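You operate a simulated robot arm through the tools that you are given. There is no shell and no other tool. Be economical: measure what you need, move in short steps, check, and stop when the job is done.

You are at the controls of a simulated robot arm. One attempt, no reset.

TASK
Set the trestle stop at 15 cm, lock it, and fit the yellow peg in the four-dot hole.
Fine: the stop starts locked; free it first.

The check looks at the end state, three seconds after you hand in, the way a careful person would. Anything else that was tipped, shoved, dropped, spilled or broken makes it a failure.

THE ROBOT
A 7-joint arm with a two-finger parallel gripper, fixed in place. Base frame: the origin is at the foot of the arm, x ahead of it, y to its left, z up; the work surface is at about z = 800. Lengths are in mm, angles in degrees, forces in N, time in s.
With the tool pointing down near the work surface it reaches from about 300 to 700 mm from the base axis. Its first joint turns from -66.0 to 66.0 degrees. Payload 1.57 kg.
The tool frame sits at the grasp point between the pads (the TCP): z along the fingers, y along the line on which they close. The tips reach 30 mm beyond it. Largest opening 110 mm; finger width 24, thickness 12; the body of the gripper, 48 by 112 mm, starts 78 mm behind the TCP.
Orientation is that of the tool frame in the base frame, as [roll, pitch, yaw] about the fixed x, y, z axes, in that order (R = Rz(yaw) Ry(pitch) Rx(roll)). With the fingers straight down and closing along the base's y, the tool's x points along the base's -x, its y along +y and its z along -z.

THE INTERFACE
- The arm moves only by the tool nudge_tool. Its argument "increments" is a list of rows, each an object of numbers (a shift or turn left out is 0, a gripper value left out holds the last): "dx", "dy", "dz": the shift along the tool's x, y, z in units of 200 mm (1.0 is 200 mm); "rx", "ry", "rz": the turn, a rotation vector about the tool's x, y, z in units of 45 degrees (1.0 is 45 degrees); "gripper": the finger opening in m, from 0 to 0.11. In form: [{"dx": .., "dy": .., "dz": .., "rx": .., "ry": .., "rz": .., "gripper": ..}, ...]. A call has 1 to 10 rows; each row is the pose to reach, as a shift and turn from the pose commanded when the call began, along the tool's axes at that moment. A call with a number of a shift or a turn outside -1 to 1 is refused whole. Rows are played at 5 a second. More than 50 mm and 8.6 degrees between two rows, or a gripper value outside its range, and nothing of the call is played. A pose out of reach is approached as far as the arm can. The call stops where the force on the tool passes 60 N (or 10 N more than at its start, if that is more) or the arm is blocked; 0.2 s more then pass. The fingers move at their own pace (about 108 mm/s each) and stop on an object; they squeeze with about 24 N. The grip force told is the motor's: it shows also when the fingers shut on nothing. Time passes only in rows, and 0.2 s behind the last, so rows that repeat a pose let the fingers close. It gives the time, the measured TCP pose, the force on the tool (base axes), the opening and the grip force at its end, in the units of the frame above (readings bear some noise), with the torque about the TCP (base axes, N m) and any sound that the robot's microphone picked up.
- Cameras (640 x 400 px; columns grow to the right, rows downward): "scene" is fixed at [145.6, -387.6, 1385.9]; the picture's right is [0.89, -0.45, 0.00], its down [-0.32, -0.65, -0.69] and it looks along [0.31, 0.62, -0.73] (base axes); focal length 336 px, centre (320, 200). "wrist" rides on the gripper at [70, 16, -141] in the tool frame; the picture's right is [-0.23, 0.97, 0.00], its down [-0.86, -0.20, -0.48] and it looks along [-0.47, -0.11, 0.88] (tool axes); focal length 222 px, centre (320, 200). There is no depth. A picture from a camera that has moved, and an enlarged one, comes with that camera's place and axes in the base frame and with its lens.
- grab_frame(camera): a new picture of that camera. It takes no simulated time.
- inspect(camera, box): a new picture of the part [left, top, right, bottom] of that camera's present view, enlarged. It takes no simulated time.
- close_job(): hands the job in; it is judged then, once.

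Go step by step. Nothing tells you positions but the pictures and the camera data: compare them with the known pose of the tool, close in by small moves and look again before you grip or let go. The budget is 120 turns and 68 pictures, counting those below and the enlarged ones. Unless the task says otherwise, let go and move clear before handing in, and close with one line.

The tools are called after "Request:" by a JSON object that holds its "op" and its "data". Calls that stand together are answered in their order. nudge_tool: Moves the arm, as the interface text tells. Its arguments: {"type":"object","properties":{"increments":{"type":"array"}},"required":["increments"]} The other tools are called the same way: grab_frame (camera) takes a picture; inspect (camera, box) takes an enlarged picture of a part of a camera's view; close_job () hands the job in.

At the start:

```text
time_s: 0.0
tcp_pos: [451.1, 50.3, 1083.7]
ee_rot: [179.9, 0.0, 180.0]
contact_force: [-0.3, 0.1, -0.6]
torque: [0.0, 0.02, 0.0]
grip_width: 110.2
finger_force: 0.0
```

scene: 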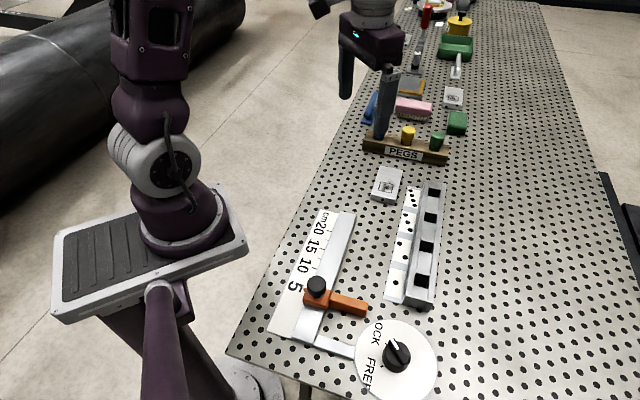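
wrist: 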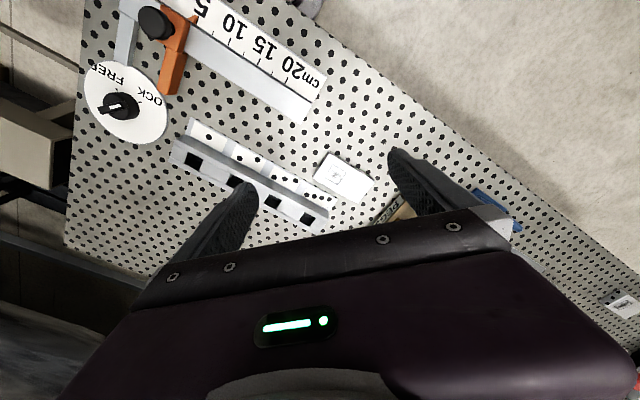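

I see a ruler with an orange stop, a LOCK/FREE knob, a block with dotted holes, and a peg rack. I'll enlarge these for detail first.

Request:
{"op": "inspect", "data": {"camera": "scene", "box": [240, 200, 460, 400]}}

Request:
{"op": "inspect", "data": {"camera": "scene", "box": [350, 80, 490, 210]}}

Request:
{"op": "inspect", "data": {"camera": "wrist", "box": [80, 0, 360, 240]}}

```text
2.00 times, centred on (350, 300) of scene
camera zoom: at [145.6, -387.6, 1385.9], right [0.89, -0.45, 0.0], down [-0.32, -0.65, -0.69], along [0.31, 0.62, -0.73], focal length 673 px, centre (260, 0)
```

zoom: 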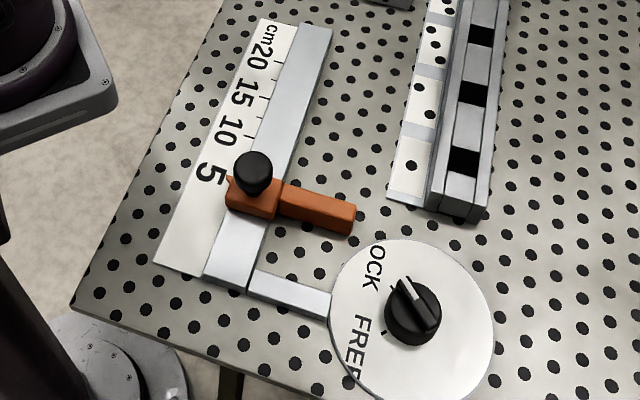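

```text
3.08 times, centred on (420, 145) of scene
camera zoom: at [145.6, -387.6, 1385.9], right [0.89, -0.45, 0.0], down [-0.32, -0.65, -0.69], along [0.31, 0.62, -0.73], focal length 1035 px, centre (12, 369)
```

zoom: 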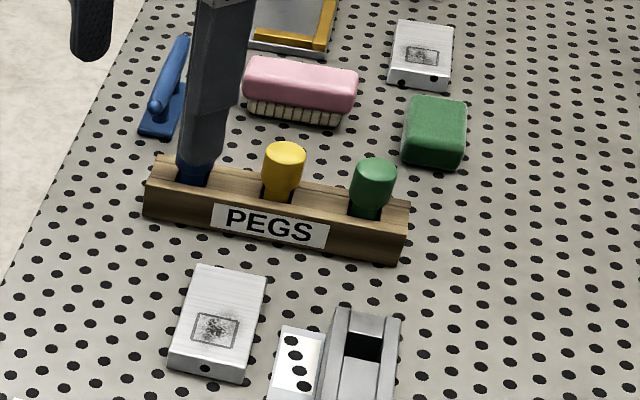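

```text
1.67 times, centred on (220, 120) of wrist
camera zoom: at [378.4, 66.4, 1224.5], right [0.23, 0.97, 0.0], down [0.86, -0.2, 0.48], along [0.47, -0.11, -0.88], focal length 370 px, centre (487, 333)
```

zoom: 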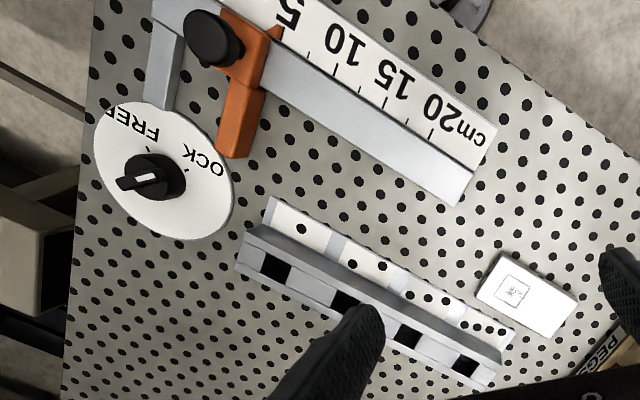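

The dial knob is near (336, -273), the stop near (272, -119), and the four-dot hole is the far end of the block. I'll carry the wrist camera over to the dial for a close look.

Request:
{"op": "nudge_tool", "data": {"increments": [{"dx": 0.06, "dy": -0.18, "dz": 0.0}, {"dx": 0.12, "dy": -0.36, "dz": 0.0}, {"dx": 0.18, "dy": -0.54, "dz": 0.0}, {"dx": 0.24, "dy": -0.72, "dz": 0.05}, {"dx": 0.3, "dy": -0.9, "dz": 0.1}]}}

Request:
{"op": "nudge_tool", "data": {"increments": [{"dx": 0.06, "dy": -0.16, "dz": 0.1}, {"dx": 0.12, "dy": -0.32, "dz": 0.2}, {"dx": 0.18, "dy": -0.48, "dz": 0.3}, {"dx": 0.24, "dy": -0.6, "dz": 0.4}, {"dx": 0.28, "dy": -0.72, "dz": 0.5}]}}

Request:
{"op": "grab_frame", "data": {"camera": "wrist"}}

```text
time_s: 1.2
tcp_pos: [387.5, -127.8, 1063.7]
ee_rot: [180.0, 0.0, -180.0]
contact_force: [0.0, -0.1, 0.2]
torque: [-0.01, -0.01, 0.03]
grip_width: 109.8
finger_force: 0.1
```

```text
time_s: 2.4
tcp_pos: [334.7, -273.1, 963.2]
ee_rot: [-180.0, 0.0, 180.0]
contact_force: [-0.3, -0.6, -1.2]
torque: [0.0, -0.01, 0.04]
grip_width: 110.0
finger_force: 0.1
```

```text
62 pictures are left
camera wrist: at [263.1, -257.2, 1104.7], right [0.23, 0.97, 0.0], down [0.85, -0.2, 0.48], along [0.47, -0.11, -0.88], focal length 222 px, centre (320, 200)
```

wrist: 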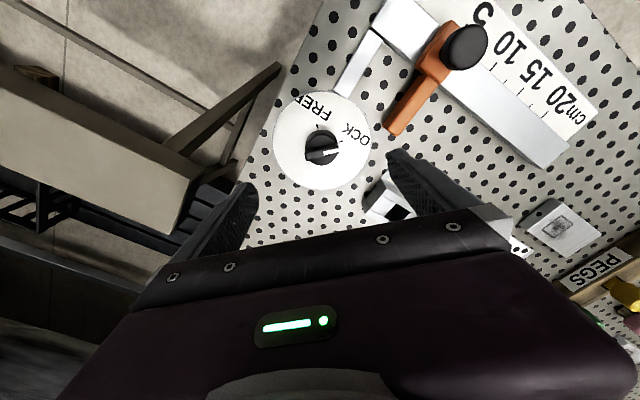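

Request:
{"op": "inspect", "data": {"camera": "wrist", "box": [260, 80, 388, 200]}}

Request:
{"op": "inspect", "data": {"camera": "scene", "box": [350, 315, 446, 400]}}

Request:
{"op": "inspect", "data": {"camera": "wrist", "box": [370, 0, 600, 144]}}

```text
3.33 times, centred on (324, 140) of wrist
camera zoom: at [263.1, -257.2, 1104.7], right [0.23, 0.97, 0.0], down [0.85, -0.2, 0.48], along [0.47, -0.11, -0.88], focal length 740 px, centre (307, 400)
```

zoom: 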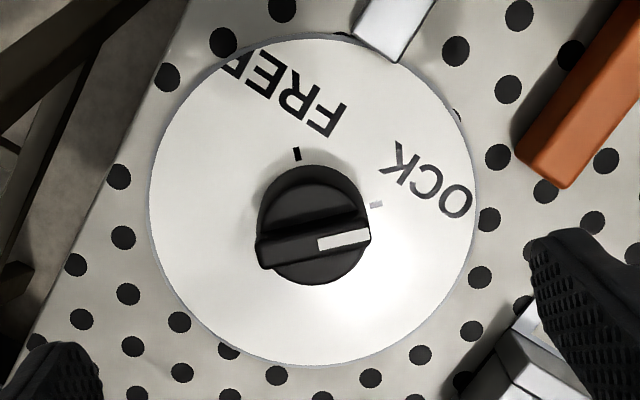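

```text
4.71 times, centred on (398, 358) of scene
camera zoom: at [145.6, -387.6, 1385.9], right [0.89, -0.45, 0.0], down [-0.32, -0.65, -0.69], along [0.31, 0.62, -0.73], focal length 1583 px, centre (-47, -541)
```

zoom: 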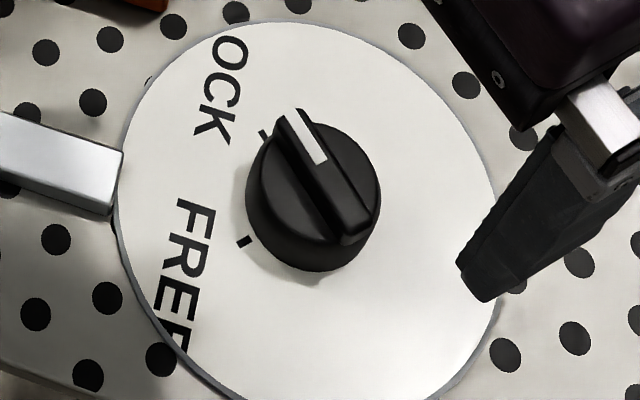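

```text
2.78 times, centred on (485, 72) of wrist
camera zoom: at [263.1, -257.2, 1104.7], right [0.23, 0.97, 0.0], down [0.85, -0.2, 0.48], along [0.47, -0.11, -0.88], focal length 617 px, centre (-138, 556)
```

zoom: 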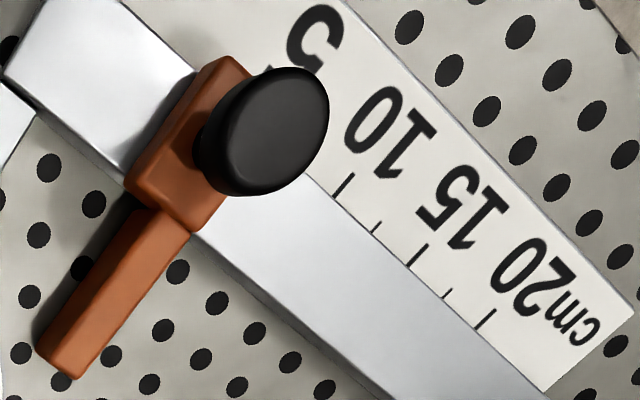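

The pointer sits at LOCK (about +y), and FREE is about 90° counter-clockwise (toward -x). I'll turn the tool 90° so the fingers straddle the pointer bar, and move nearer.

Request:
{"op": "nudge_tool", "data": {"increments": [{"rz": 0.17, "dx": -0.01}, {"rz": 0.34, "dx": -0.02}, {"rz": 0.51, "dx": -0.035}, {"rz": 0.68, "dx": -0.035}, {"rz": 0.85, "dx": -0.035}, {"rz": 1.0, "dx": -0.035}]}}

Request:
{"op": "nudge_tool", "data": {"increments": [{"rz": 0.17, "dz": 0.05}, {"rz": 0.34, "dz": 0.1}, {"rz": 0.51, "dz": 0.15}, {"rz": 0.68, "dz": 0.2}, {"rz": 0.85, "dz": 0.25}, {"rz": 1.0, "dz": 0.3, "gripper": 0.06}, {"rz": 1.0, "dz": 0.3}]}}

Request:
{"op": "grab_frame", "data": {"camera": "wrist"}}

Request:
{"op": "inspect", "data": {"camera": "scene", "box": [340, 290, 460, 400]}}

```text
time_s: 3.8
tcp_pos: [340.5, -273.1, 963.0]
ee_rot: [-180.0, 0.0, 134.9]
contact_force: [0.4, 0.1, -0.4]
torque: [-0.04, 0.03, -0.01]
grip_width: 110.1
finger_force: 0.1
```

```text
time_s: 5.4
tcp_pos: [341.1, -272.5, 903.1]
ee_rot: [180.0, 0.0, 89.9]
contact_force: [0.0, 0.2, -0.6]
torque: [-0.03, 0.0, -0.01]
grip_width: 60.1
finger_force: 0.2
```

```text
58 pictures are left
camera wrist: at [355.8, -203.9, 1044.4], right [0.97, -0.23, 0.0], down [-0.2, -0.85, 0.48], along [-0.11, -0.47, -0.88], focal length 222 px, centre (320, 200)
```

wrist: 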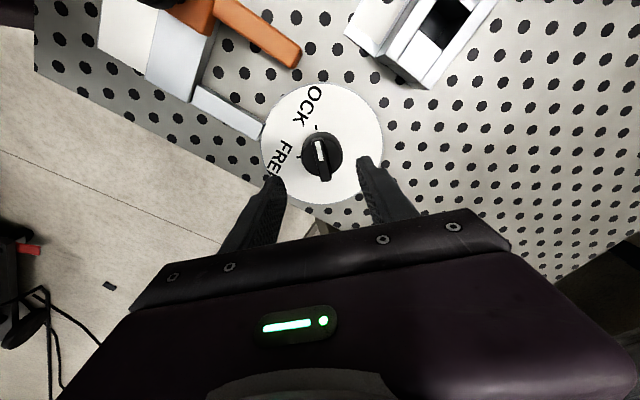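

```text
3.64 times, centred on (400, 345) of scene
camera zoom: at [145.6, -387.6, 1385.9], right [0.89, -0.45, 0.0], down [-0.32, -0.65, -0.69], along [0.31, 0.62, -0.73], focal length 1224 px, centre (29, -327)
```

zoom: 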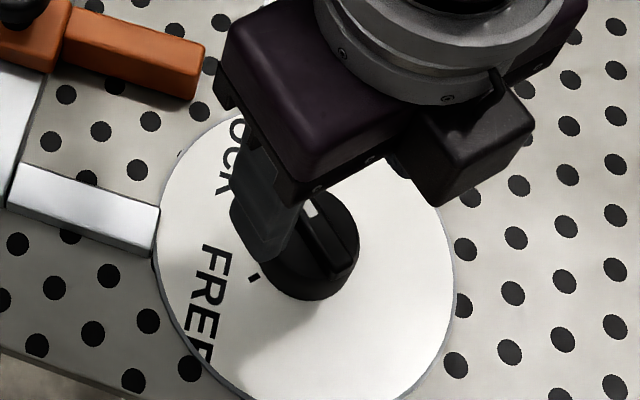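

Request:
{"op": "inspect", "data": {"camera": "wrist", "box": [256, 80, 384, 200]}}

```text
3.33 times, centred on (320, 140) of wrist
camera zoom: at [355.8, -203.9, 1044.4], right [0.97, -0.23, 0.0], down [-0.2, -0.85, 0.48], along [-0.11, -0.47, -0.88], focal length 740 px, centre (320, 400)
```

zoom: 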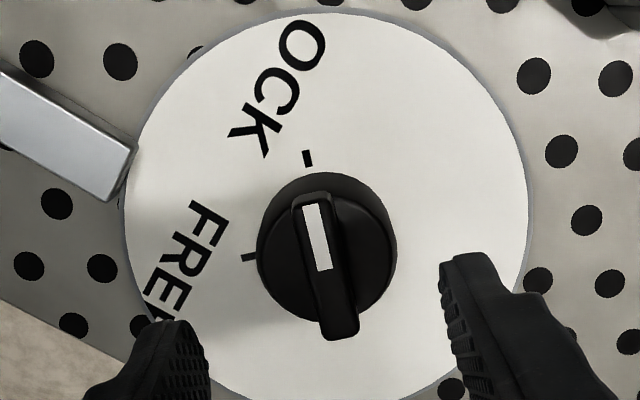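

The bar is centred at about (342, -272), top near z 838. I'll descend so the tips straddle it and close.

Request:
{"op": "nudge_tool", "data": {"increments": [{"dz": 0.1}, {"dz": 0.18}, {"dz": 0.215}, {"dz": 0.215, "gripper": 0.0}, {"dz": 0.215}, {"dz": 0.215}]}}

Request:
{"op": "inspect", "data": {"camera": "wrist", "box": [240, 80, 400, 220]}}

```text
time_s: 6.8
tcp_pos: [342.6, -272.9, 859.4]
ee_rot: [179.9, 0.0, 90.1]
contact_force: [25.2, 0.4, -12.2]
torque: [-0.3, -0.54, -0.04]
grip_width: 11.9
finger_force: 29.5
```

```text
2.86 times, centred on (320, 150) of wrist
camera zoom: at [357.4, -204.4, 1001.0], right [0.97, -0.23, 0.0], down [-0.2, -0.85, 0.48], along [-0.11, -0.47, -0.88], focal length 635 px, centre (320, 343)
```

zoom: 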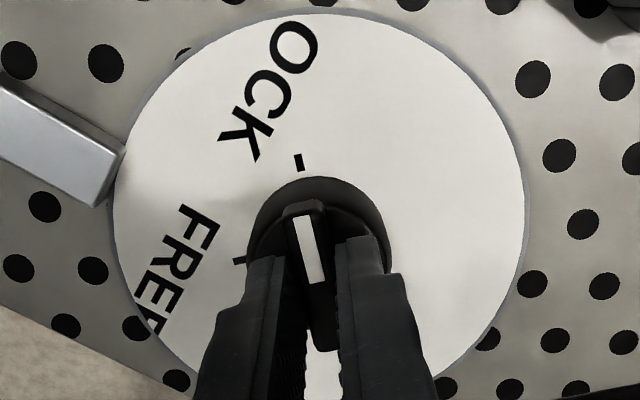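

The bar is held (12 mm), with a sideways load I'll relieve by a 2 mm shift while turning counter-clockwise.

Request:
{"op": "nudge_tool", "data": {"increments": [{"dy": 0.008, "gripper": 0.0}, {"dy": 0.008, "rz": -0.15}, {"dy": 0.008, "rz": -0.3}, {"dy": 0.008, "rz": -0.45}, {"dy": 0.008, "rz": -0.6}, {"dy": 0.008, "rz": -0.75}, {"dy": 0.008, "rz": -0.9}, {"dy": 0.008, "rz": -1.0}]}}

```text
time_s: 8.6
tcp_pos: [342.8, -274.0, 859.7]
ee_rot: [-180.0, 0.1, 135.3]
contact_force: [33.3, 5.5, 0.1]
torque: [0.39, -0.5, -0.01]
grip_width: 11.9
finger_force: 29.2
```

Request:
{"op": "nudge_tool", "data": {"increments": [{"dy": -0.01, "dx": 0.01, "gripper": 0.0}, {"dy": -0.01, "dx": 0.01}]}}

```text
time_s: 9.2
tcp_pos: [341.6, -270.4, 858.6]
ee_rot: [179.7, -0.1, 135.2]
contact_force: [39.9, 15.0, 9.0]
torque: [0.26, -1.05, 0.05]
grip_width: 11.3
finger_force: 28.7
```

Request:
{"op": "nudge_tool", "data": {"increments": [{"dy": 0.012, "dx": -0.012, "gripper": 0.0}, {"dy": 0.022, "dx": -0.022}]}}

Request:
{"op": "inspect", "data": {"camera": "scene", "box": [340, 290, 460, 400]}}

Request:
{"op": "inspect", "data": {"camera": "wrist", "box": [240, 80, 400, 220]}}

```text
time_s: 9.8
tcp_pos: [342.1, -271.7, 858.7]
ee_rot: [-180.0, -0.5, 134.8]
contact_force: [-2.7, 18.9, 11.2]
torque: [0.28, -0.27, 0.02]
grip_width: 11.9
finger_force: 29.0
```

```text
3.64 times, centred on (400, 345) of scene
camera zoom: at [145.4, -387.1, 1386.1], right [0.89, -0.45, 0.0], down [-0.32, -0.65, -0.69], along [0.31, 0.62, -0.73], focal length 1224 px, centre (29, -327)
```

zoom: 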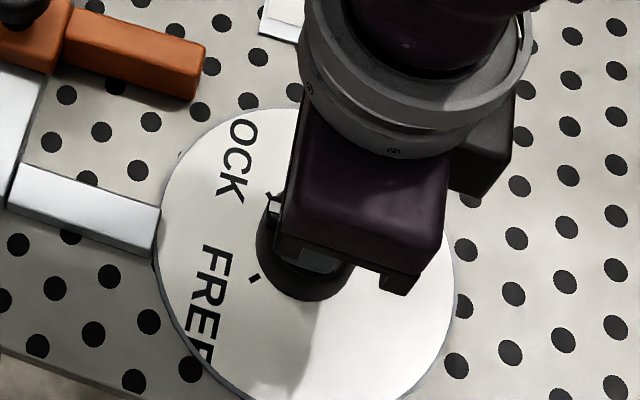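

```text
2.86 times, centred on (320, 150) of wrist
camera zoom: at [304.3, -212.2, 1001.5], right [0.85, 0.53, 0.0], down [0.47, -0.75, 0.47], along [0.24, -0.4, -0.88], focal length 635 px, centre (320, 343)
```

zoom: 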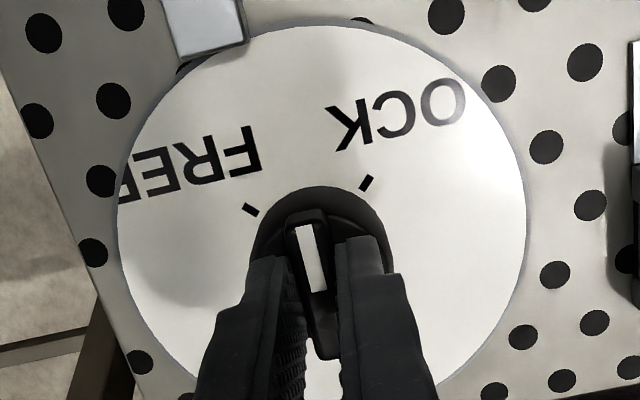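

The knob follows; it's halfway. Continuing the turn to FREE.

Request:
{"op": "nudge_tool", "data": {"increments": [{"rz": -0.15, "gripper": 0.0}, {"rz": -0.3}, {"rz": -0.45}, {"rz": -0.6}, {"rz": -0.75}, {"rz": -0.9}, {"rz": -1.0}, {"rz": -1.0}]}}

Request:
{"op": "inspect", "data": {"camera": "wrist", "box": [240, 80, 400, 220]}}

```text
time_s: 11.6
tcp_pos: [344.5, -272.1, 860.0]
ee_rot: [-180.0, 0.0, -179.9]
contact_force: [-11.6, 21.5, 8.0]
torque: [0.55, -0.15, -0.11]
grip_width: 12.0
finger_force: 29.1
```

```text
2.86 times, centred on (320, 150) of wrist
camera zoom: at [273.9, -257.1, 1001.9], right [0.23, 0.97, 0.0], down [0.86, -0.2, 0.48], along [0.47, -0.11, -0.88], focal length 635 px, centre (320, 343)
```

zoom: 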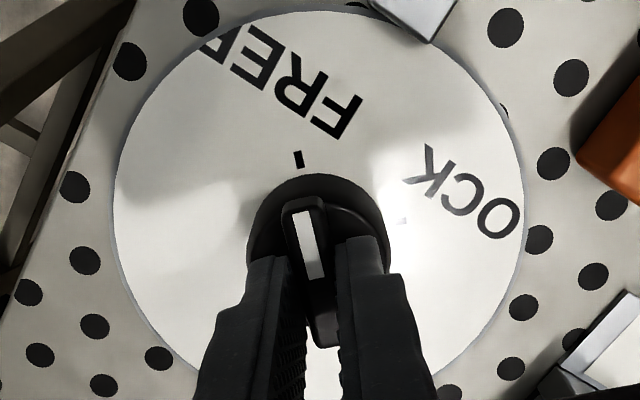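

FREE is set. Releasing and lifting, then heading over the stop.

Request:
{"op": "nudge_tool", "data": {"increments": [{"gripper": 0.05}, {"gripper": 0.05}, {"dz": -0.2}, {"dz": -0.4}, {"dz": -0.5}]}}

Request:
{"op": "nudge_tool", "data": {"increments": [{"dy": 0.2, "rz": 0.15}, {"dy": 0.4, "rz": 0.3}, {"dy": 0.55, "rz": 0.45}, {"dy": 0.6, "dx": 0.05, "rz": 0.6}, {"dy": 0.6, "dx": 0.1, "rz": 0.75}, {"dy": 0.6, "dx": 0.1, "rz": 0.9}, {"dy": 0.6, "dx": 0.1, "rz": 1.0}]}}

Request:
{"op": "grab_frame", "data": {"camera": "wrist"}}

Request:
{"op": "inspect", "data": {"camera": "scene", "box": [350, 315, 446, 400]}}

```text
time_s: 12.8
tcp_pos: [343.2, -272.8, 957.3]
ee_rot: [-180.0, 0.0, -180.0]
contact_force: [-0.3, 0.5, -0.9]
torque: [0.01, 0.0, 0.01]
grip_width: 49.8
finger_force: 0.0
```

```text
time_s: 14.4
tcp_pos: [325.5, -153.5, 959.5]
ee_rot: [179.9, 0.1, 134.9]
contact_force: [0.3, 0.5, -0.6]
torque: [-0.02, -0.04, -0.01]
grip_width: 50.1
finger_force: 0.1
```

```text
51 pictures are left
camera wrist: at [286.5, -93.3, 1100.8], right [0.85, 0.53, 0.0], down [0.46, -0.75, 0.48], along [0.25, -0.41, -0.88], focal length 222 px, centre (320, 200)
```

wrist: 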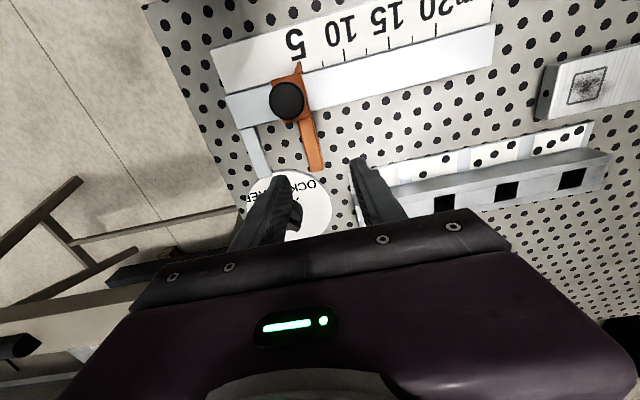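

```text
4.71 times, centred on (398, 358) of scene
camera zoom: at [145.6, -387.6, 1385.9], right [0.89, -0.45, 0.0], down [-0.32, -0.65, -0.69], along [0.31, 0.62, -0.73], focal length 1583 px, centre (-47, -541)
```

zoom: 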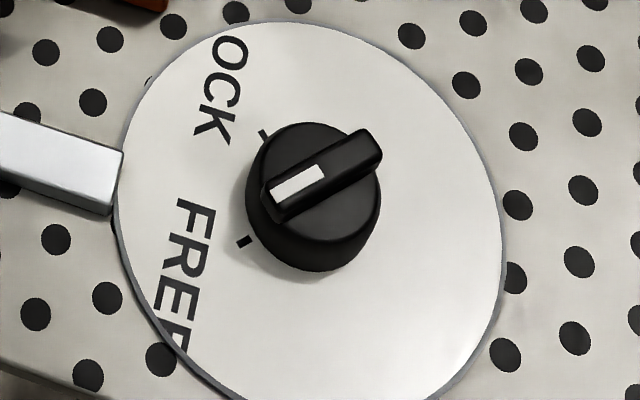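

Request:
{"op": "inspect", "data": {"camera": "wrist", "box": [215, 0, 505, 180]}}

Request:
{"op": "inspect", "data": {"camera": "scene", "box": [260, 200, 380, 350]}}

```text
2.21 times, centred on (360, 90) of wrist
camera zoom: at [286.5, -93.3, 1100.8], right [0.85, 0.53, 0.0], down [0.46, -0.75, 0.48], along [0.25, -0.41, -0.88], focal length 490 px, centre (232, 443)
```

zoom: 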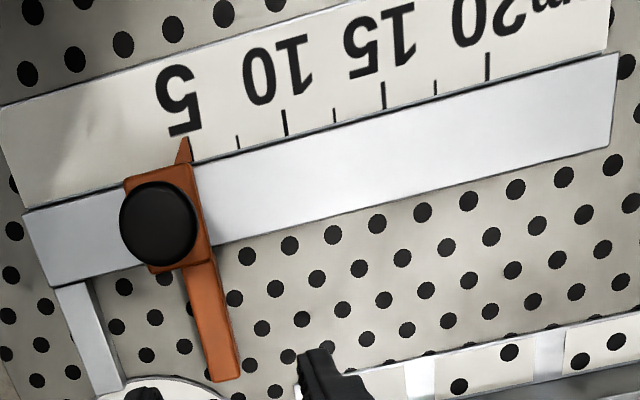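

```text
2.67 times, centred on (320, 275) of scene
camera zoom: at [145.6, -387.6, 1385.9], right [0.89, -0.45, 0.0], down [-0.32, -0.65, -0.69], along [0.31, 0.62, -0.73], focal length 897 px, centre (320, 0)
```

zoom: 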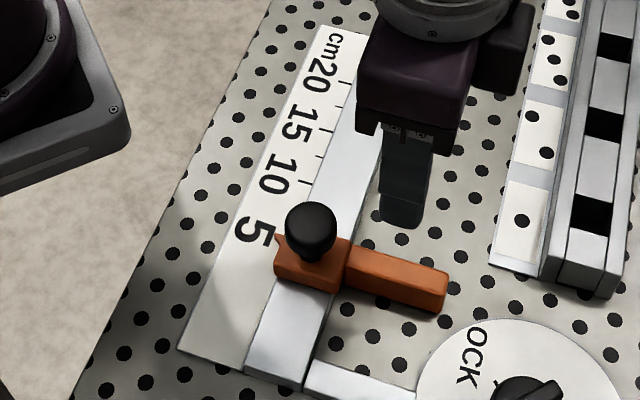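

The stop's orange arm has its mid-point near (316, -158), top about z 832, and the rail runs at 45°. I'll align over the arm and descend part-way to check.

Request:
{"op": "nudge_tool", "data": {"increments": [{"dx": 0.018, "dy": -0.05, "dz": 0.1}, {"dx": 0.018, "dy": -0.05, "dz": 0.25}, {"dx": 0.018, "dy": -0.05, "dz": 0.4}, {"dx": 0.018, "dy": -0.05, "dz": 0.4}]}}

Request:
{"op": "grab_frame", "data": {"camera": "wrist"}}

Request:
{"op": "inspect", "data": {"camera": "scene", "box": [260, 200, 420, 350]}}

```text
time_s: 15.4
tcp_pos: [314.8, -158.1, 880.3]
ee_rot: [180.0, 0.0, 135.1]
contact_force: [-0.2, 0.1, 0.3]
torque: [0.04, -0.01, 0.0]
grip_width: 50.3
finger_force: 0.0
```

```text
47 pictures are left
camera wrist: at [276.3, -97.7, 1022.3], right [0.85, 0.53, 0.0], down [0.46, -0.75, 0.48], along [0.25, -0.41, -0.88], focal length 222 px, centre (320, 200)
```

wrist: 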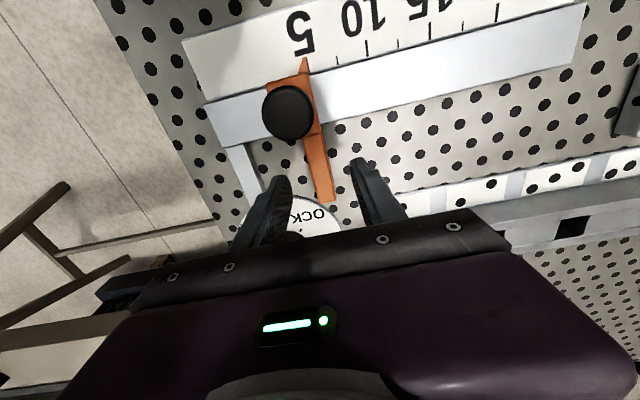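

```text
2.67 times, centred on (340, 275) of scene
camera zoom: at [145.6, -387.6, 1385.9], right [0.89, -0.45, 0.0], down [-0.32, -0.65, -0.69], along [0.31, 0.62, -0.73], focal length 897 px, centre (267, 0)
```

zoom: 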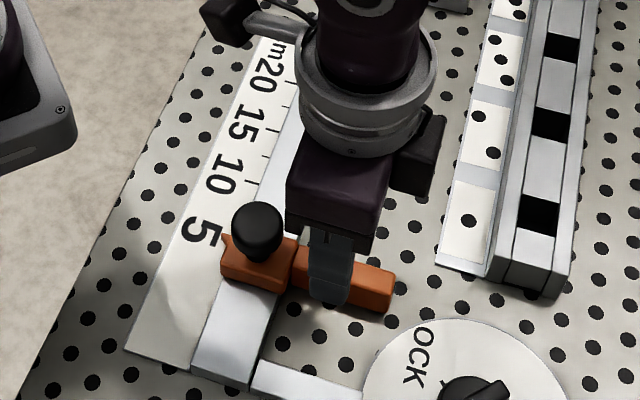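

Aligned. Descending and gripping the arm.

Request:
{"op": "nudge_tool", "data": {"increments": [{"dz": 0.1}, {"dz": 0.175}, {"dz": 0.175, "gripper": 0.0}, {"dz": 0.175}, {"dz": 0.175}]}}

```text
time_s: 16.6
tcp_pos: [315.8, -157.7, 844.2]
ee_rot: [-179.9, 0.0, 135.0]
contact_force: [-1.0, 1.5, -4.9]
torque: [-0.64, -0.67, -0.01]
grip_width: 17.8
finger_force: 33.0
```

Held at 17.8 mm. Sliding along the rail, first about 90 mm.

Request:
{"op": "nudge_tool", "data": {"increments": [{"dy": 0.03, "gripper": 0.0}, {"dy": 0.1}, {"dy": 0.2}, {"dy": 0.3}, {"dy": 0.4}, {"dy": 0.45}, {"dy": 0.45}]}}

Request:
{"op": "grab_frame", "data": {"camera": "wrist"}}

```text
time_s: 18.2
tcp_pos: [378.6, -93.5, 846.2]
ee_rot: [-180.0, -0.2, 135.1]
contact_force: [-3.9, 2.4, -12.6]
torque: [-0.34, -0.26, -0.03]
grip_width: 17.9
finger_force: 32.2
```

```text
45 pictures are left
camera wrist: at [340.4, -33.7, 987.1], right [0.85, 0.53, 0.0], down [0.46, -0.75, 0.48], along [0.25, -0.41, -0.88], focal length 222 px, centre (320, 200)
```

wrist: 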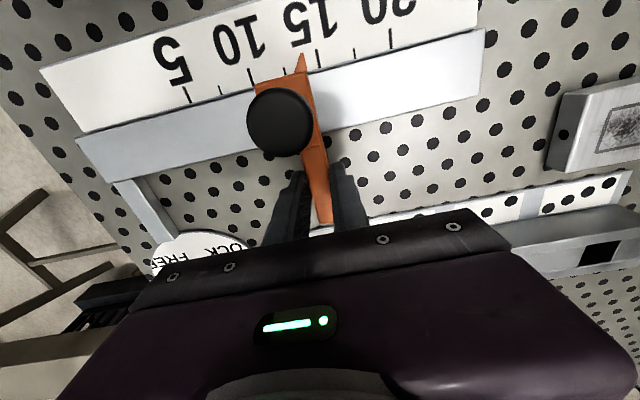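

Request:
{"op": "inspect", "data": {"camera": "wrist", "box": [160, 10, 420, 110]}}

Request:
{"op": "inspect", "data": {"camera": "scene", "box": [290, 200, 370, 270]}}

```text
2.46 times, centred on (290, 60) of wrist
camera zoom: at [340.4, -33.7, 987.1], right [0.85, 0.53, 0.0], down [0.46, -0.75, 0.48], along [0.25, -0.41, -0.88], focal length 547 px, centre (394, 545)
```

zoom: 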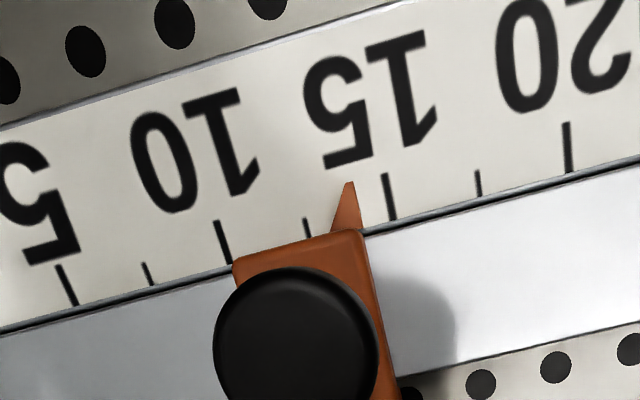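

```text
5.71 times, centred on (330, 235) of scene
camera zoom: at [145.7, -387.5, 1385.9], right [0.89, -0.45, 0.0], down [-0.32, -0.65, -0.69], along [0.31, 0.62, -0.73], focal length 1923 px, centre (263, 0)
```

zoom: 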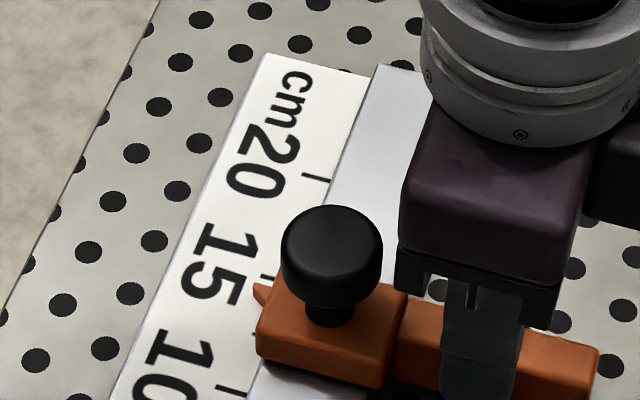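

The pointer reads about 14.0 cm; I'll move 9.6 mm more and re-read.

Request:
{"op": "nudge_tool", "data": {"increments": [{"dy": 0.024, "gripper": 0.0}, {"dy": 0.048}, {"dy": 0.048}]}}

Request:
{"op": "inspect", "data": {"camera": "wrist", "box": [230, 20, 360, 100]}}

Request:
{"op": "inspect", "data": {"camera": "scene", "box": [305, 215, 345, 255]}}

```text
time_s: 19.0
tcp_pos: [385.8, -87.0, 844.9]
ee_rot: [180.0, -0.1, 135.0]
contact_force: [-5.7, 4.3, 1.0]
torque: [0.72, 0.76, 0.02]
grip_width: 17.8
finger_force: 32.1
```

```text
4.92 times, centred on (295, 60) of wrist
camera zoom: at [347.2, -26.9, 987.1], right [0.85, 0.53, 0.0], down [0.46, -0.75, 0.48], along [0.25, -0.41, -0.88], focal length 1094 px, centre (443, 889)
```

zoom: 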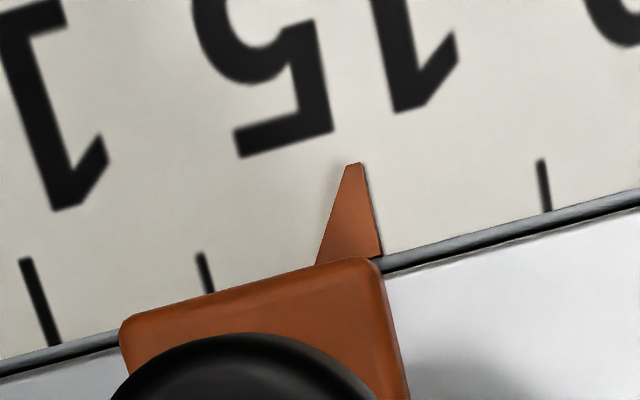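

```text
10.00 times, centred on (325, 235) of scene
camera zoom: at [145.5, -387.5, 1385.9], right [0.89, -0.45, 0.0], down [-0.32, -0.65, -0.69], along [0.31, 0.62, -0.73], focal length 3365 px, centre (270, -150)
```

zoom: 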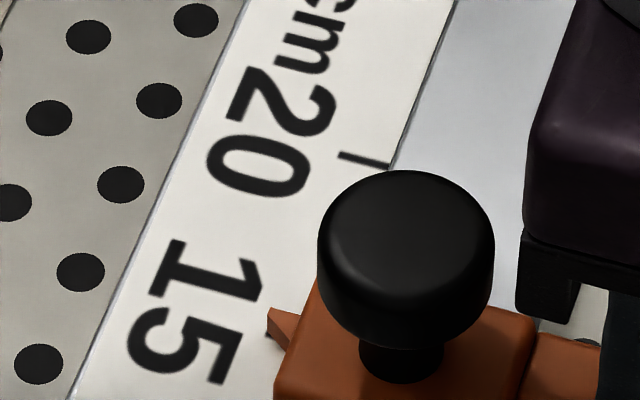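

The pointer reads 15.0 within a fraction of a millimetre. I'll open gently, lift, and return to the dial.

Request:
{"op": "nudge_tool", "data": {"increments": [{"gripper": 0.03}, {"gripper": 0.05}, {"gripper": 0.05}, {"dz": -0.2}, {"dz": -0.4}, {"dz": -0.6}]}}

Request:
{"op": "inspect", "data": {"camera": "wrist", "box": [220, 20, 400, 140]}}

Request:
{"op": "nudge_tool", "data": {"increments": [{"dx": -0.1, "dy": -0.16, "rz": -0.15}, {"dx": -0.2, "dy": -0.32, "rz": -0.3}, {"dx": -0.3, "dy": -0.48, "rz": -0.45}, {"dx": -0.4, "dy": -0.64, "rz": -0.6}, {"dx": -0.505, "dy": -0.795, "rz": -0.75}, {"dx": -0.505, "dy": -0.795, "rz": -0.9}, {"dx": -0.505, "dy": -0.795, "rz": -1.0}, {"dx": -0.505, "dy": -0.795, "rz": -1.0}]}}

Request:
{"op": "inspect", "data": {"camera": "wrist", "box": [260, 80, 388, 200]}}

```text
time_s: 20.4
tcp_pos: [388.2, -85.9, 965.8]
ee_rot: [-180.0, 0.0, 134.9]
contact_force: [-0.4, 0.2, 0.7]
torque: [0.01, 0.02, -0.02]
grip_width: 50.1
finger_force: 0.0
```

```text
3.33 times, centred on (310, 80) of wrist
camera zoom: at [347.9, -26.8, 1107.5], right [0.85, 0.53, 0.0], down [0.46, -0.75, 0.48], along [0.25, -0.41, -0.88], focal length 740 px, centre (353, 600)
```

zoom: 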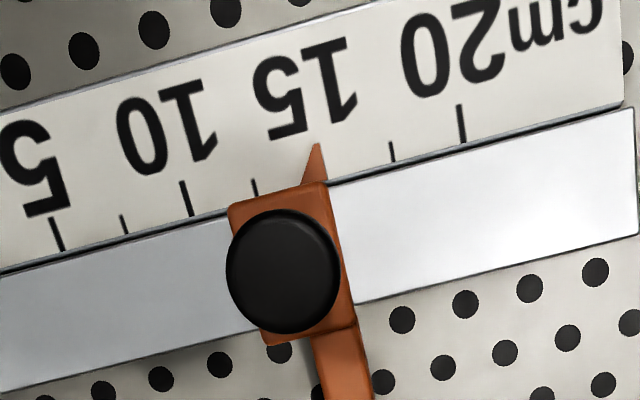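

```text
time_s: 22.2
tcp_pos: [345.9, -270.4, 964.0]
ee_rot: [-180.0, 0.0, -179.9]
contact_force: [-0.2, 0.2, 0.7]
torque: [0.0, 0.01, 0.01]
grip_width: 50.0
finger_force: 0.0
```

```text
3.33 times, centred on (324, 140) of wrist
camera zoom: at [274.5, -255.8, 1106.3], right [0.23, 0.97, 0.0], down [0.86, -0.2, 0.48], along [0.47, -0.11, -0.88], focal length 740 px, centre (307, 400)
```

zoom: 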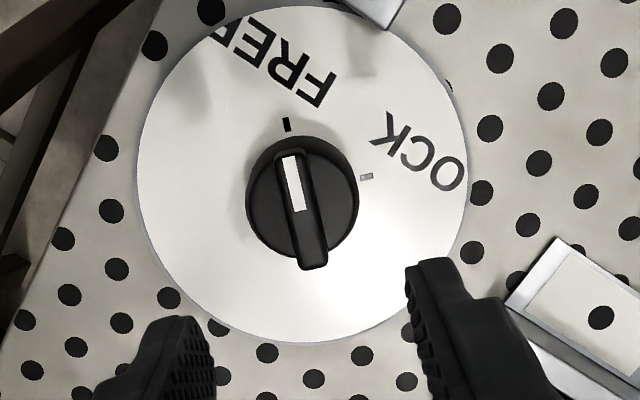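

The stop still reads 15. Descending on the knob again to turn it back to LOCK.

Request:
{"op": "nudge_tool", "data": {"increments": [{"dx": 0.01, "dy": -0.005, "dz": 0.2}, {"dx": 0.01, "dy": -0.005, "dz": 0.4}, {"dx": 0.01, "dy": -0.005, "dz": 0.52}, {"dx": 0.01, "dy": -0.005, "dz": 0.52, "gripper": 0.0}, {"dx": 0.01, "dy": -0.005, "dz": 0.52}, {"dx": 0.01, "dy": -0.005, "dz": 0.52}]}}

```text
time_s: 23.6
tcp_pos: [342.6, -272.0, 862.8]
ee_rot: [-180.0, 0.0, 180.0]
contact_force: [-0.8, -7.8, -12.9]
torque: [-0.13, -0.69, -0.03]
grip_width: 12.1
finger_force: 29.1
```

Request:
{"op": "nudge_tool", "data": {"increments": [{"rz": 0.15, "gripper": 0.0}, {"rz": 0.3}, {"rz": 0.45}, {"rz": 0.6}, {"rz": 0.75}, {"rz": 0.9}, {"rz": 1.0}]}}

Request:
{"op": "nudge_tool", "data": {"increments": [{"rz": 0.15, "gripper": 0.0}, {"rz": 0.3}, {"rz": 0.45}, {"rz": 0.6}, {"rz": 0.75}, {"rz": 0.9}, {"rz": 1.0}, {"rz": 1.0}]}}

Request:
{"op": "inspect", "data": {"camera": "wrist", "box": [240, 80, 400, 220]}}

```text
time_s: 25.2
tcp_pos: [342.6, -272.0, 861.0]
ee_rot: [180.0, 0.0, 134.9]
contact_force: [-8.6, -2.8, 14.1]
torque: [-0.41, -0.15, 0.0]
grip_width: 12.0
finger_force: 29.2
```

```text
time_s: 27.0
tcp_pos: [343.4, -271.2, 861.1]
ee_rot: [179.9, 0.0, 89.9]
contact_force: [-11.3, -0.8, 5.9]
torque: [-0.25, 0.32, 0.05]
grip_width: 11.8
finger_force: 29.1
```

```text
2.86 times, centred on (320, 150) of wrist
camera zoom: at [358.1, -203.1, 1002.7], right [0.97, -0.23, 0.0], down [-0.2, -0.86, 0.48], along [-0.11, -0.47, -0.88], focal length 635 px, centre (320, 343)
```

zoom: 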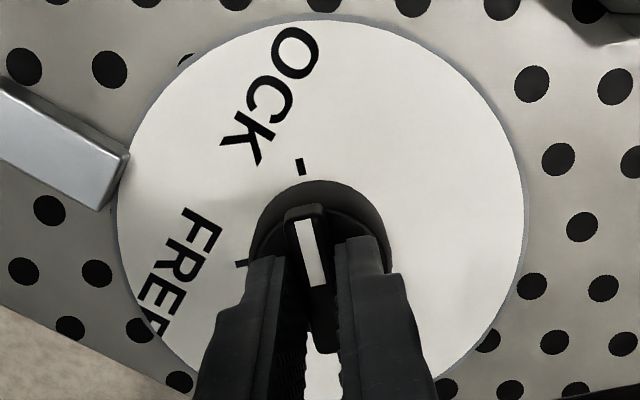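

The pointer is back on LOCK. Releasing, lifting, and moving toward the peg rack with yaw 135°, parallel to the rack's cross direction.

Request:
{"op": "nudge_tool", "data": {"increments": [{"gripper": 0.05}, {"gripper": 0.05}, {"dz": -0.2}, {"dz": -0.4}, {"dz": -0.6}, {"dz": -0.75}]}}

Request:
{"op": "nudge_tool", "data": {"increments": [{"dx": 0.14, "dy": 0.09, "rz": -0.15}, {"dx": 0.28, "dy": 0.18, "rz": -0.3}, {"dx": 0.42, "dy": 0.27, "rz": -0.45}, {"dx": 0.56, "dy": 0.36, "rz": -0.6}, {"dx": 0.7, "dy": 0.45, "rz": -0.75}, {"dx": 0.85, "dy": 0.52, "rz": -0.9}, {"dx": 1.0, "dy": 0.6, "rz": -1.0}]}}

Request:
{"op": "grab_frame", "data": {"camera": "wrist"}}

Request:
{"op": "inspect", "data": {"camera": "scene", "box": [260, 220, 450, 400]}}

```text
time_s: 28.4
tcp_pos: [344.8, -271.9, 1012.9]
ee_rot: [-179.9, 0.0, 90.0]
contact_force: [-0.1, -0.1, -0.1]
torque: [0.01, 0.02, 0.04]
grip_width: 50.2
finger_force: 0.0
```

```text
time_s: 30.0
tcp_pos: [465.2, -73.3, 1010.4]
ee_rot: [-180.0, 0.0, 135.1]
contact_force: [0.8, -0.7, -0.1]
torque: [0.0, 0.03, 0.01]
grip_width: 50.2
finger_force: 0.0
```

```text
37 pictures are left
camera wrist: at [425.1, -12.4, 1152.6], right [0.85, 0.53, 0.0], down [0.47, -0.74, 0.48], along [0.25, -0.41, -0.88], focal length 222 px, centre (320, 200)
```

wrist: 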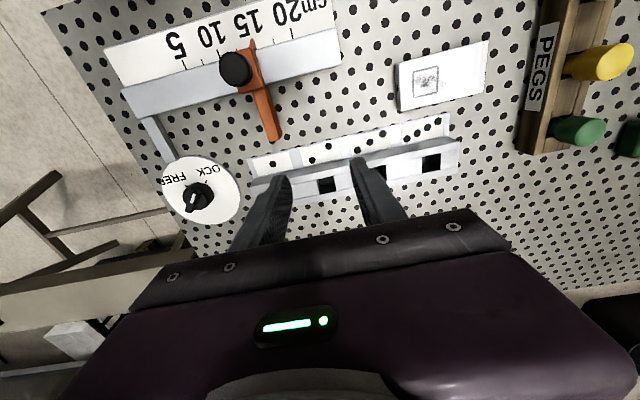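

```text
2.22 times, centred on (355, 310) of scene
camera zoom: at [145.6, -387.6, 1385.9], right [0.89, -0.45, 0.0], down [-0.32, -0.65, -0.69], along [0.31, 0.62, -0.73], focal length 748 px, centre (242, -44)
```

zoom: 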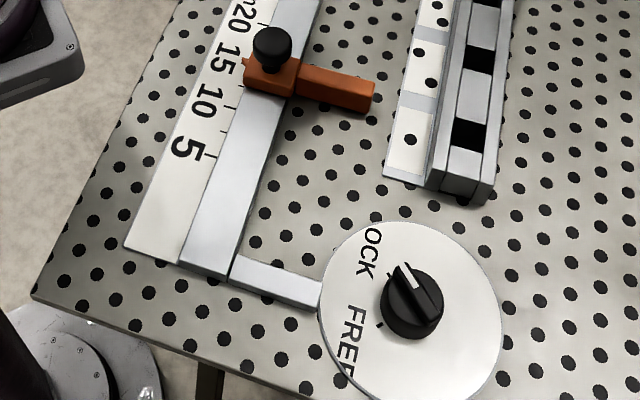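

Stop reads 15 and the dial LOCK. The yellow peg head is near (675, 161); I'll move toward it.

Request:
{"op": "nudge_tool", "data": {"increments": [{"dy": 0.2}, {"dy": 0.4, "dx": 0.03}, {"dy": 0.6, "dx": 0.05}, {"dy": 0.8, "dx": 0.06}, {"dy": 1.0, "dx": 0.08}, {"dy": 1.0, "dx": 0.08}]}}

Request:
{"op": "grab_frame", "data": {"camera": "wrist"}}

```text
time_s: 31.4
tcp_pos: [594.1, 81.0, 1010.4]
ee_rot: [180.0, 0.1, 135.1]
contact_force: [0.1, 0.8, 0.8]
torque: [-0.01, 0.0, 0.01]
grip_width: 50.0
finger_force: 0.1
```

```text
35 pictures are left
camera wrist: at [554.8, 140.8, 1151.7], right [0.85, 0.53, 0.0], down [0.46, -0.75, 0.48], along [0.25, -0.41, -0.88], focal length 222 px, centre (320, 200)
```

wrist: 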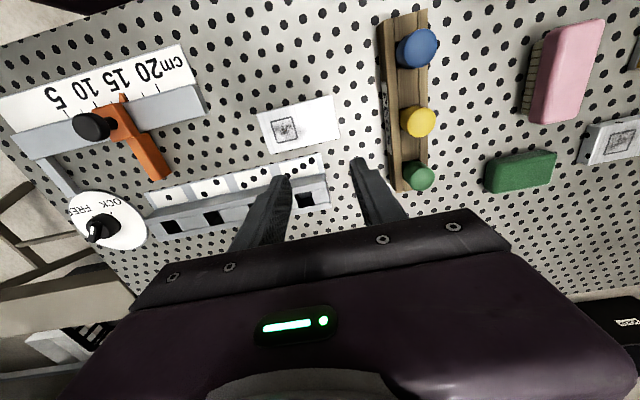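

Request:
{"op": "nudge_tool", "data": {"increments": [{"dy": 0.2}, {"dy": 0.4}, {"dy": 0.55}, {"dy": 0.55, "dz": 0.15}, {"dy": 0.55, "dz": 0.3}, {"dy": 0.55, "dz": 0.3}]}}

Request:
{"op": "grab_frame", "data": {"camera": "wrist"}}

Request:
{"op": "inspect", "data": {"camera": "scene", "box": [350, 60, 490, 180]}}

```text
time_s: 32.8
tcp_pos: [671.0, 158.2, 950.4]
ee_rot: [-180.0, -0.1, 135.0]
contact_force: [-0.5, 0.3, -1.0]
torque: [0.02, -0.02, 0.01]
grip_width: 50.1
finger_force: 0.1
out of reach, approached as far as the arm can: row 3, 4
```

```text
34 pictures are left
camera wrist: at [632.1, 218.4, 1090.6], right [0.85, 0.53, 0.0], down [0.46, -0.75, 0.48], along [0.25, -0.41, -0.88], focal length 222 px, centre (320, 200)
```

wrist: 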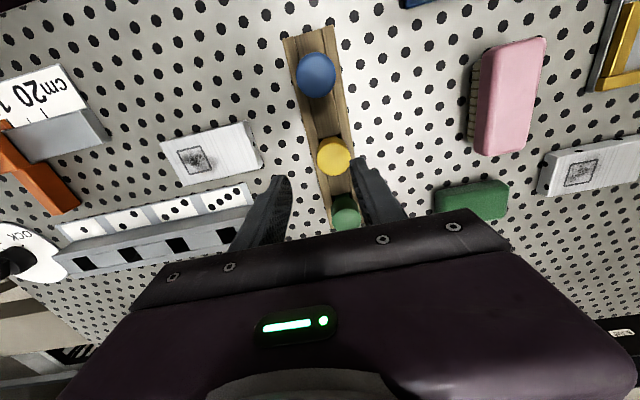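

```text
3.33 times, centred on (420, 120) of scene
camera zoom: at [145.6, -387.6, 1385.9], right [0.89, -0.45, 0.0], down [-0.32, -0.65, -0.69], along [0.31, 0.62, -0.73], focal length 1122 px, centre (-13, 467)
```

zoom: 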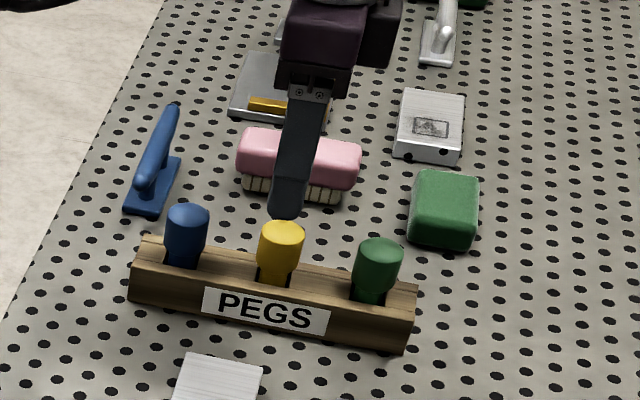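

The yellow head's top is at about (680, 167, 873), on a rack whose top is about z 832. I'll align and descend part-way to check.

Request:
{"op": "nudge_tool", "data": {"increments": [{"dy": 0.06, "dz": 0.1}, {"dy": 0.06, "dz": 0.2}, {"dy": 0.06, "dz": 0.2}]}}

Request:
{"op": "inspect", "data": {"camera": "wrist", "box": [240, 100, 400, 240]}}

Request:
{"op": "inspect", "data": {"camera": "scene", "box": [350, 60, 490, 180]}}

```text
time_s: 33.6
tcp_pos: [675.6, 167.1, 910.2]
ee_rot: [179.9, 0.0, 135.0]
contact_force: [0.7, 1.1, 0.2]
torque: [0.01, 0.01, 0.0]
grip_width: 50.3
finger_force: 0.0
out of reach, approached as far as the arm can: row 1
```

```text
2.86 times, centred on (320, 170) of wrist
camera zoom: at [637.7, 227.2, 1051.9], right [0.85, 0.53, 0.0], down [0.46, -0.75, 0.48], along [0.25, -0.41, -0.88], focal length 635 px, centre (320, 286)
```

zoom: 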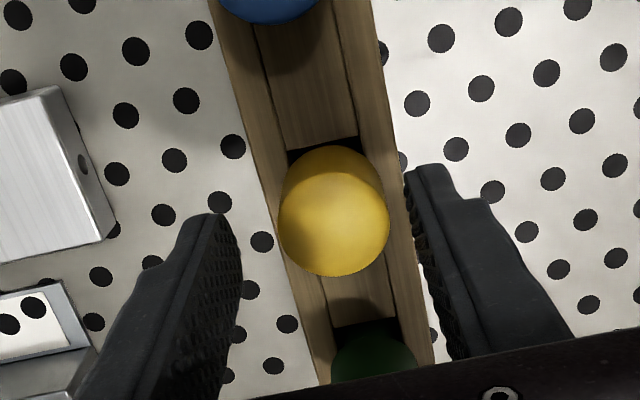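

```text
3.33 times, centred on (420, 120) of scene
camera zoom: at [145.6, -387.6, 1385.9], right [0.89, -0.45, 0.0], down [-0.32, -0.65, -0.69], along [0.31, 0.62, -0.73], focal length 1122 px, centre (-13, 467)
```

zoom: 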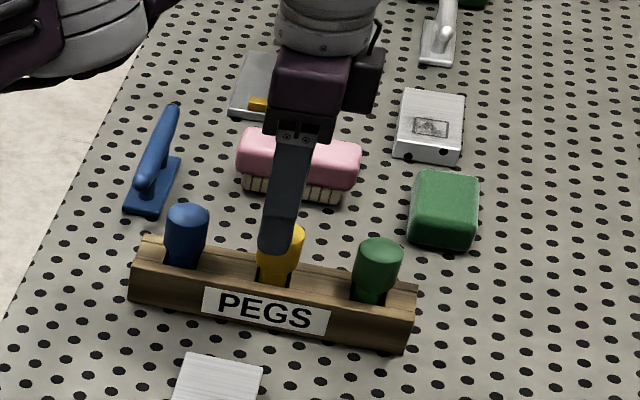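

Request:
{"op": "nudge_tool", "data": {"increments": [{"dy": 0.02, "dx": -0.006, "dz": 0.0}, {"dy": 0.02, "dx": -0.006, "dz": 0.0}]}}

Request:
{"op": "inspect", "data": {"camera": "wrist", "box": [240, 100, 400, 240]}}

```text
time_s: 34.2
tcp_pos: [677.2, 166.9, 910.4]
ee_rot: [179.9, 0.1, 135.0]
contact_force: [-0.7, -0.3, 0.6]
torque: [0.03, 0.0, 0.03]
grip_width: 50.3
finger_force: 0.1
out of reach, approached as far as the arm can: row 1, 2
```

```text
2.86 times, centred on (320, 170) of wrist
camera zoom: at [637.5, 227.4, 1052.3], right [0.85, 0.53, 0.0], down [0.46, -0.75, 0.48], along [0.25, -0.41, -0.88], focal length 635 px, centre (320, 286)
```

zoom: 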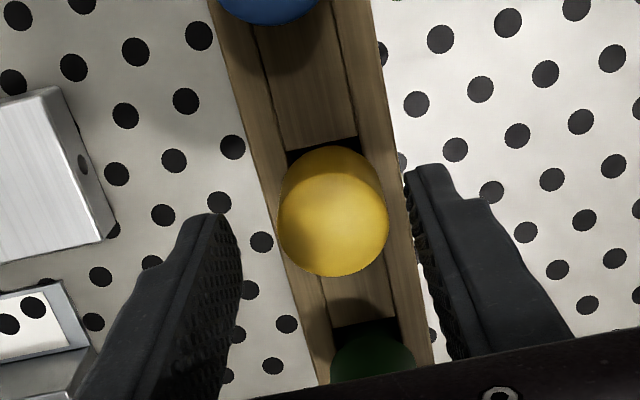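

The straight-down pose runs out of reach 4 mm short. A small tilt about the closing axis keeps the pads flat on the peg and gains reach.

Request:
{"op": "nudge_tool", "data": {"increments": [{"ry": -0.06, "dy": 0.0}, {"ry": -0.12, "dy": 0.01}, {"ry": -0.12, "dy": 0.015}, {"ry": -0.12, "dy": 0.015}]}}

Request:
{"op": "inspect", "data": {"camera": "wrist", "box": [240, 100, 400, 240]}}

```text
time_s: 35.2
tcp_pos: [679.9, 167.9, 910.4]
ee_rot: [179.9, 5.3, 135.1]
contact_force: [0.3, 0.8, -0.1]
torque: [0.01, 0.0, 0.01]
grip_width: 50.1
finger_force: 0.1
```

```text
2.86 times, centred on (320, 170) of wrist
camera zoom: at [631.0, 237.7, 1045.7], right [0.85, 0.53, 0.02], down [0.43, -0.71, 0.56], along [0.31, -0.46, -0.83], focal length 635 px, centre (320, 286)
```

zoom: 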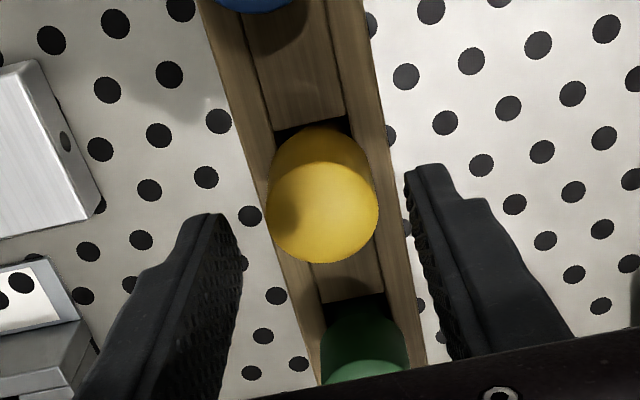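

Now centred. Descending vertically 41 mm (compensating for the tilt), then close.

Request:
{"op": "nudge_tool", "data": {"increments": [{"dz": 0.1, "dx": 0.009}, {"dz": 0.16, "dx": 0.015}, {"dz": 0.204, "dx": 0.019}, {"dz": 0.204, "dx": 0.019}]}}

Request:
{"op": "inspect", "data": {"camera": "wrist", "box": [240, 100, 400, 240]}}

Request:
{"op": "inspect", "data": {"camera": "scene", "box": [360, 80, 460, 170]}}

```text
time_s: 36.2
tcp_pos: [678.3, 167.2, 870.0]
ee_rot: [-179.9, 5.3, 135.0]
contact_force: [0.6, -0.1, 0.1]
torque: [-0.01, 0.0, -0.02]
grip_width: 50.0
finger_force: 0.1
```

```text
2.86 times, centred on (320, 170) of wrist
camera zoom: at [630.5, 236.7, 1004.0], right [0.85, 0.53, 0.02], down [0.43, -0.71, 0.56], along [0.31, -0.46, -0.83], focal length 635 px, centre (320, 286)
```

zoom: 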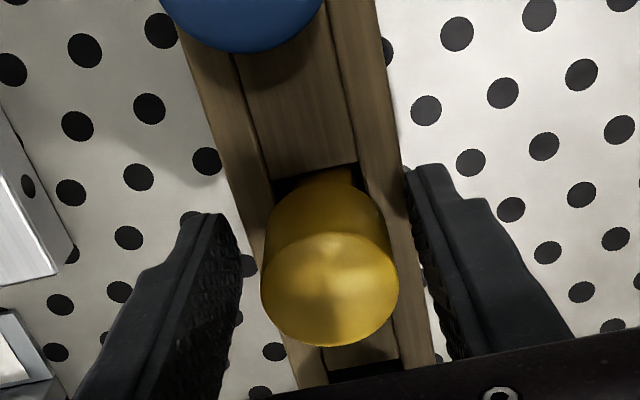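

```text
4.44 times, centred on (410, 125) of scene
camera zoom: at [145.6, -387.6, 1385.9], right [0.89, -0.45, 0.0], down [-0.32, -0.65, -0.69], along [0.31, 0.62, -0.73], focal length 1495 px, centre (-80, 533)
```

zoom: 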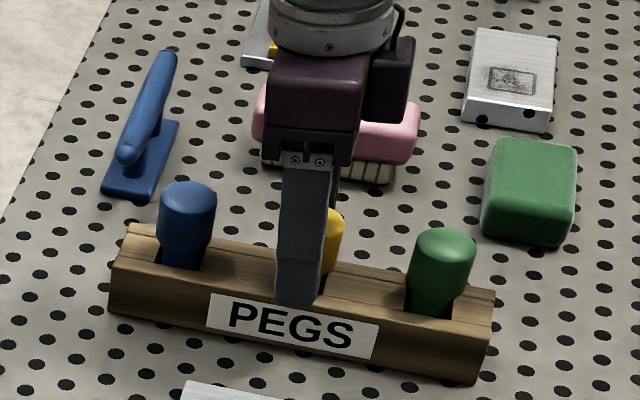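

Fingers straddle the head with clearance over the rack. Closing.

Request:
{"op": "nudge_tool", "data": {"increments": [{"dx": -0.008}, {"dx": -0.008, "gripper": 0.0}, {"dx": -0.008}, {"dx": -0.008}]}}

Request:
{"op": "inspect", "data": {"camera": "wrist", "box": [240, 100, 400, 240]}}

```text
time_s: 37.2
tcp_pos: [680.3, 166.6, 869.5]
ee_rot: [180.0, 5.4, 135.1]
contact_force: [0.3, 0.6, 0.4]
torque: [0.02, -0.06, -0.02]
grip_width: 32.7
finger_force: 23.7
```

```text
2.86 times, centred on (320, 170) of wrist
camera zoom: at [631.9, 235.8, 1004.6], right [0.85, 0.53, 0.02], down [0.43, -0.71, 0.56], along [0.31, -0.46, -0.83], focal length 635 px, centre (320, 286)
```

zoom: 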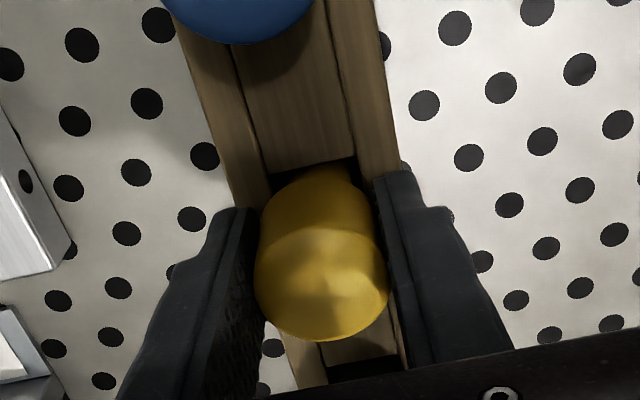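

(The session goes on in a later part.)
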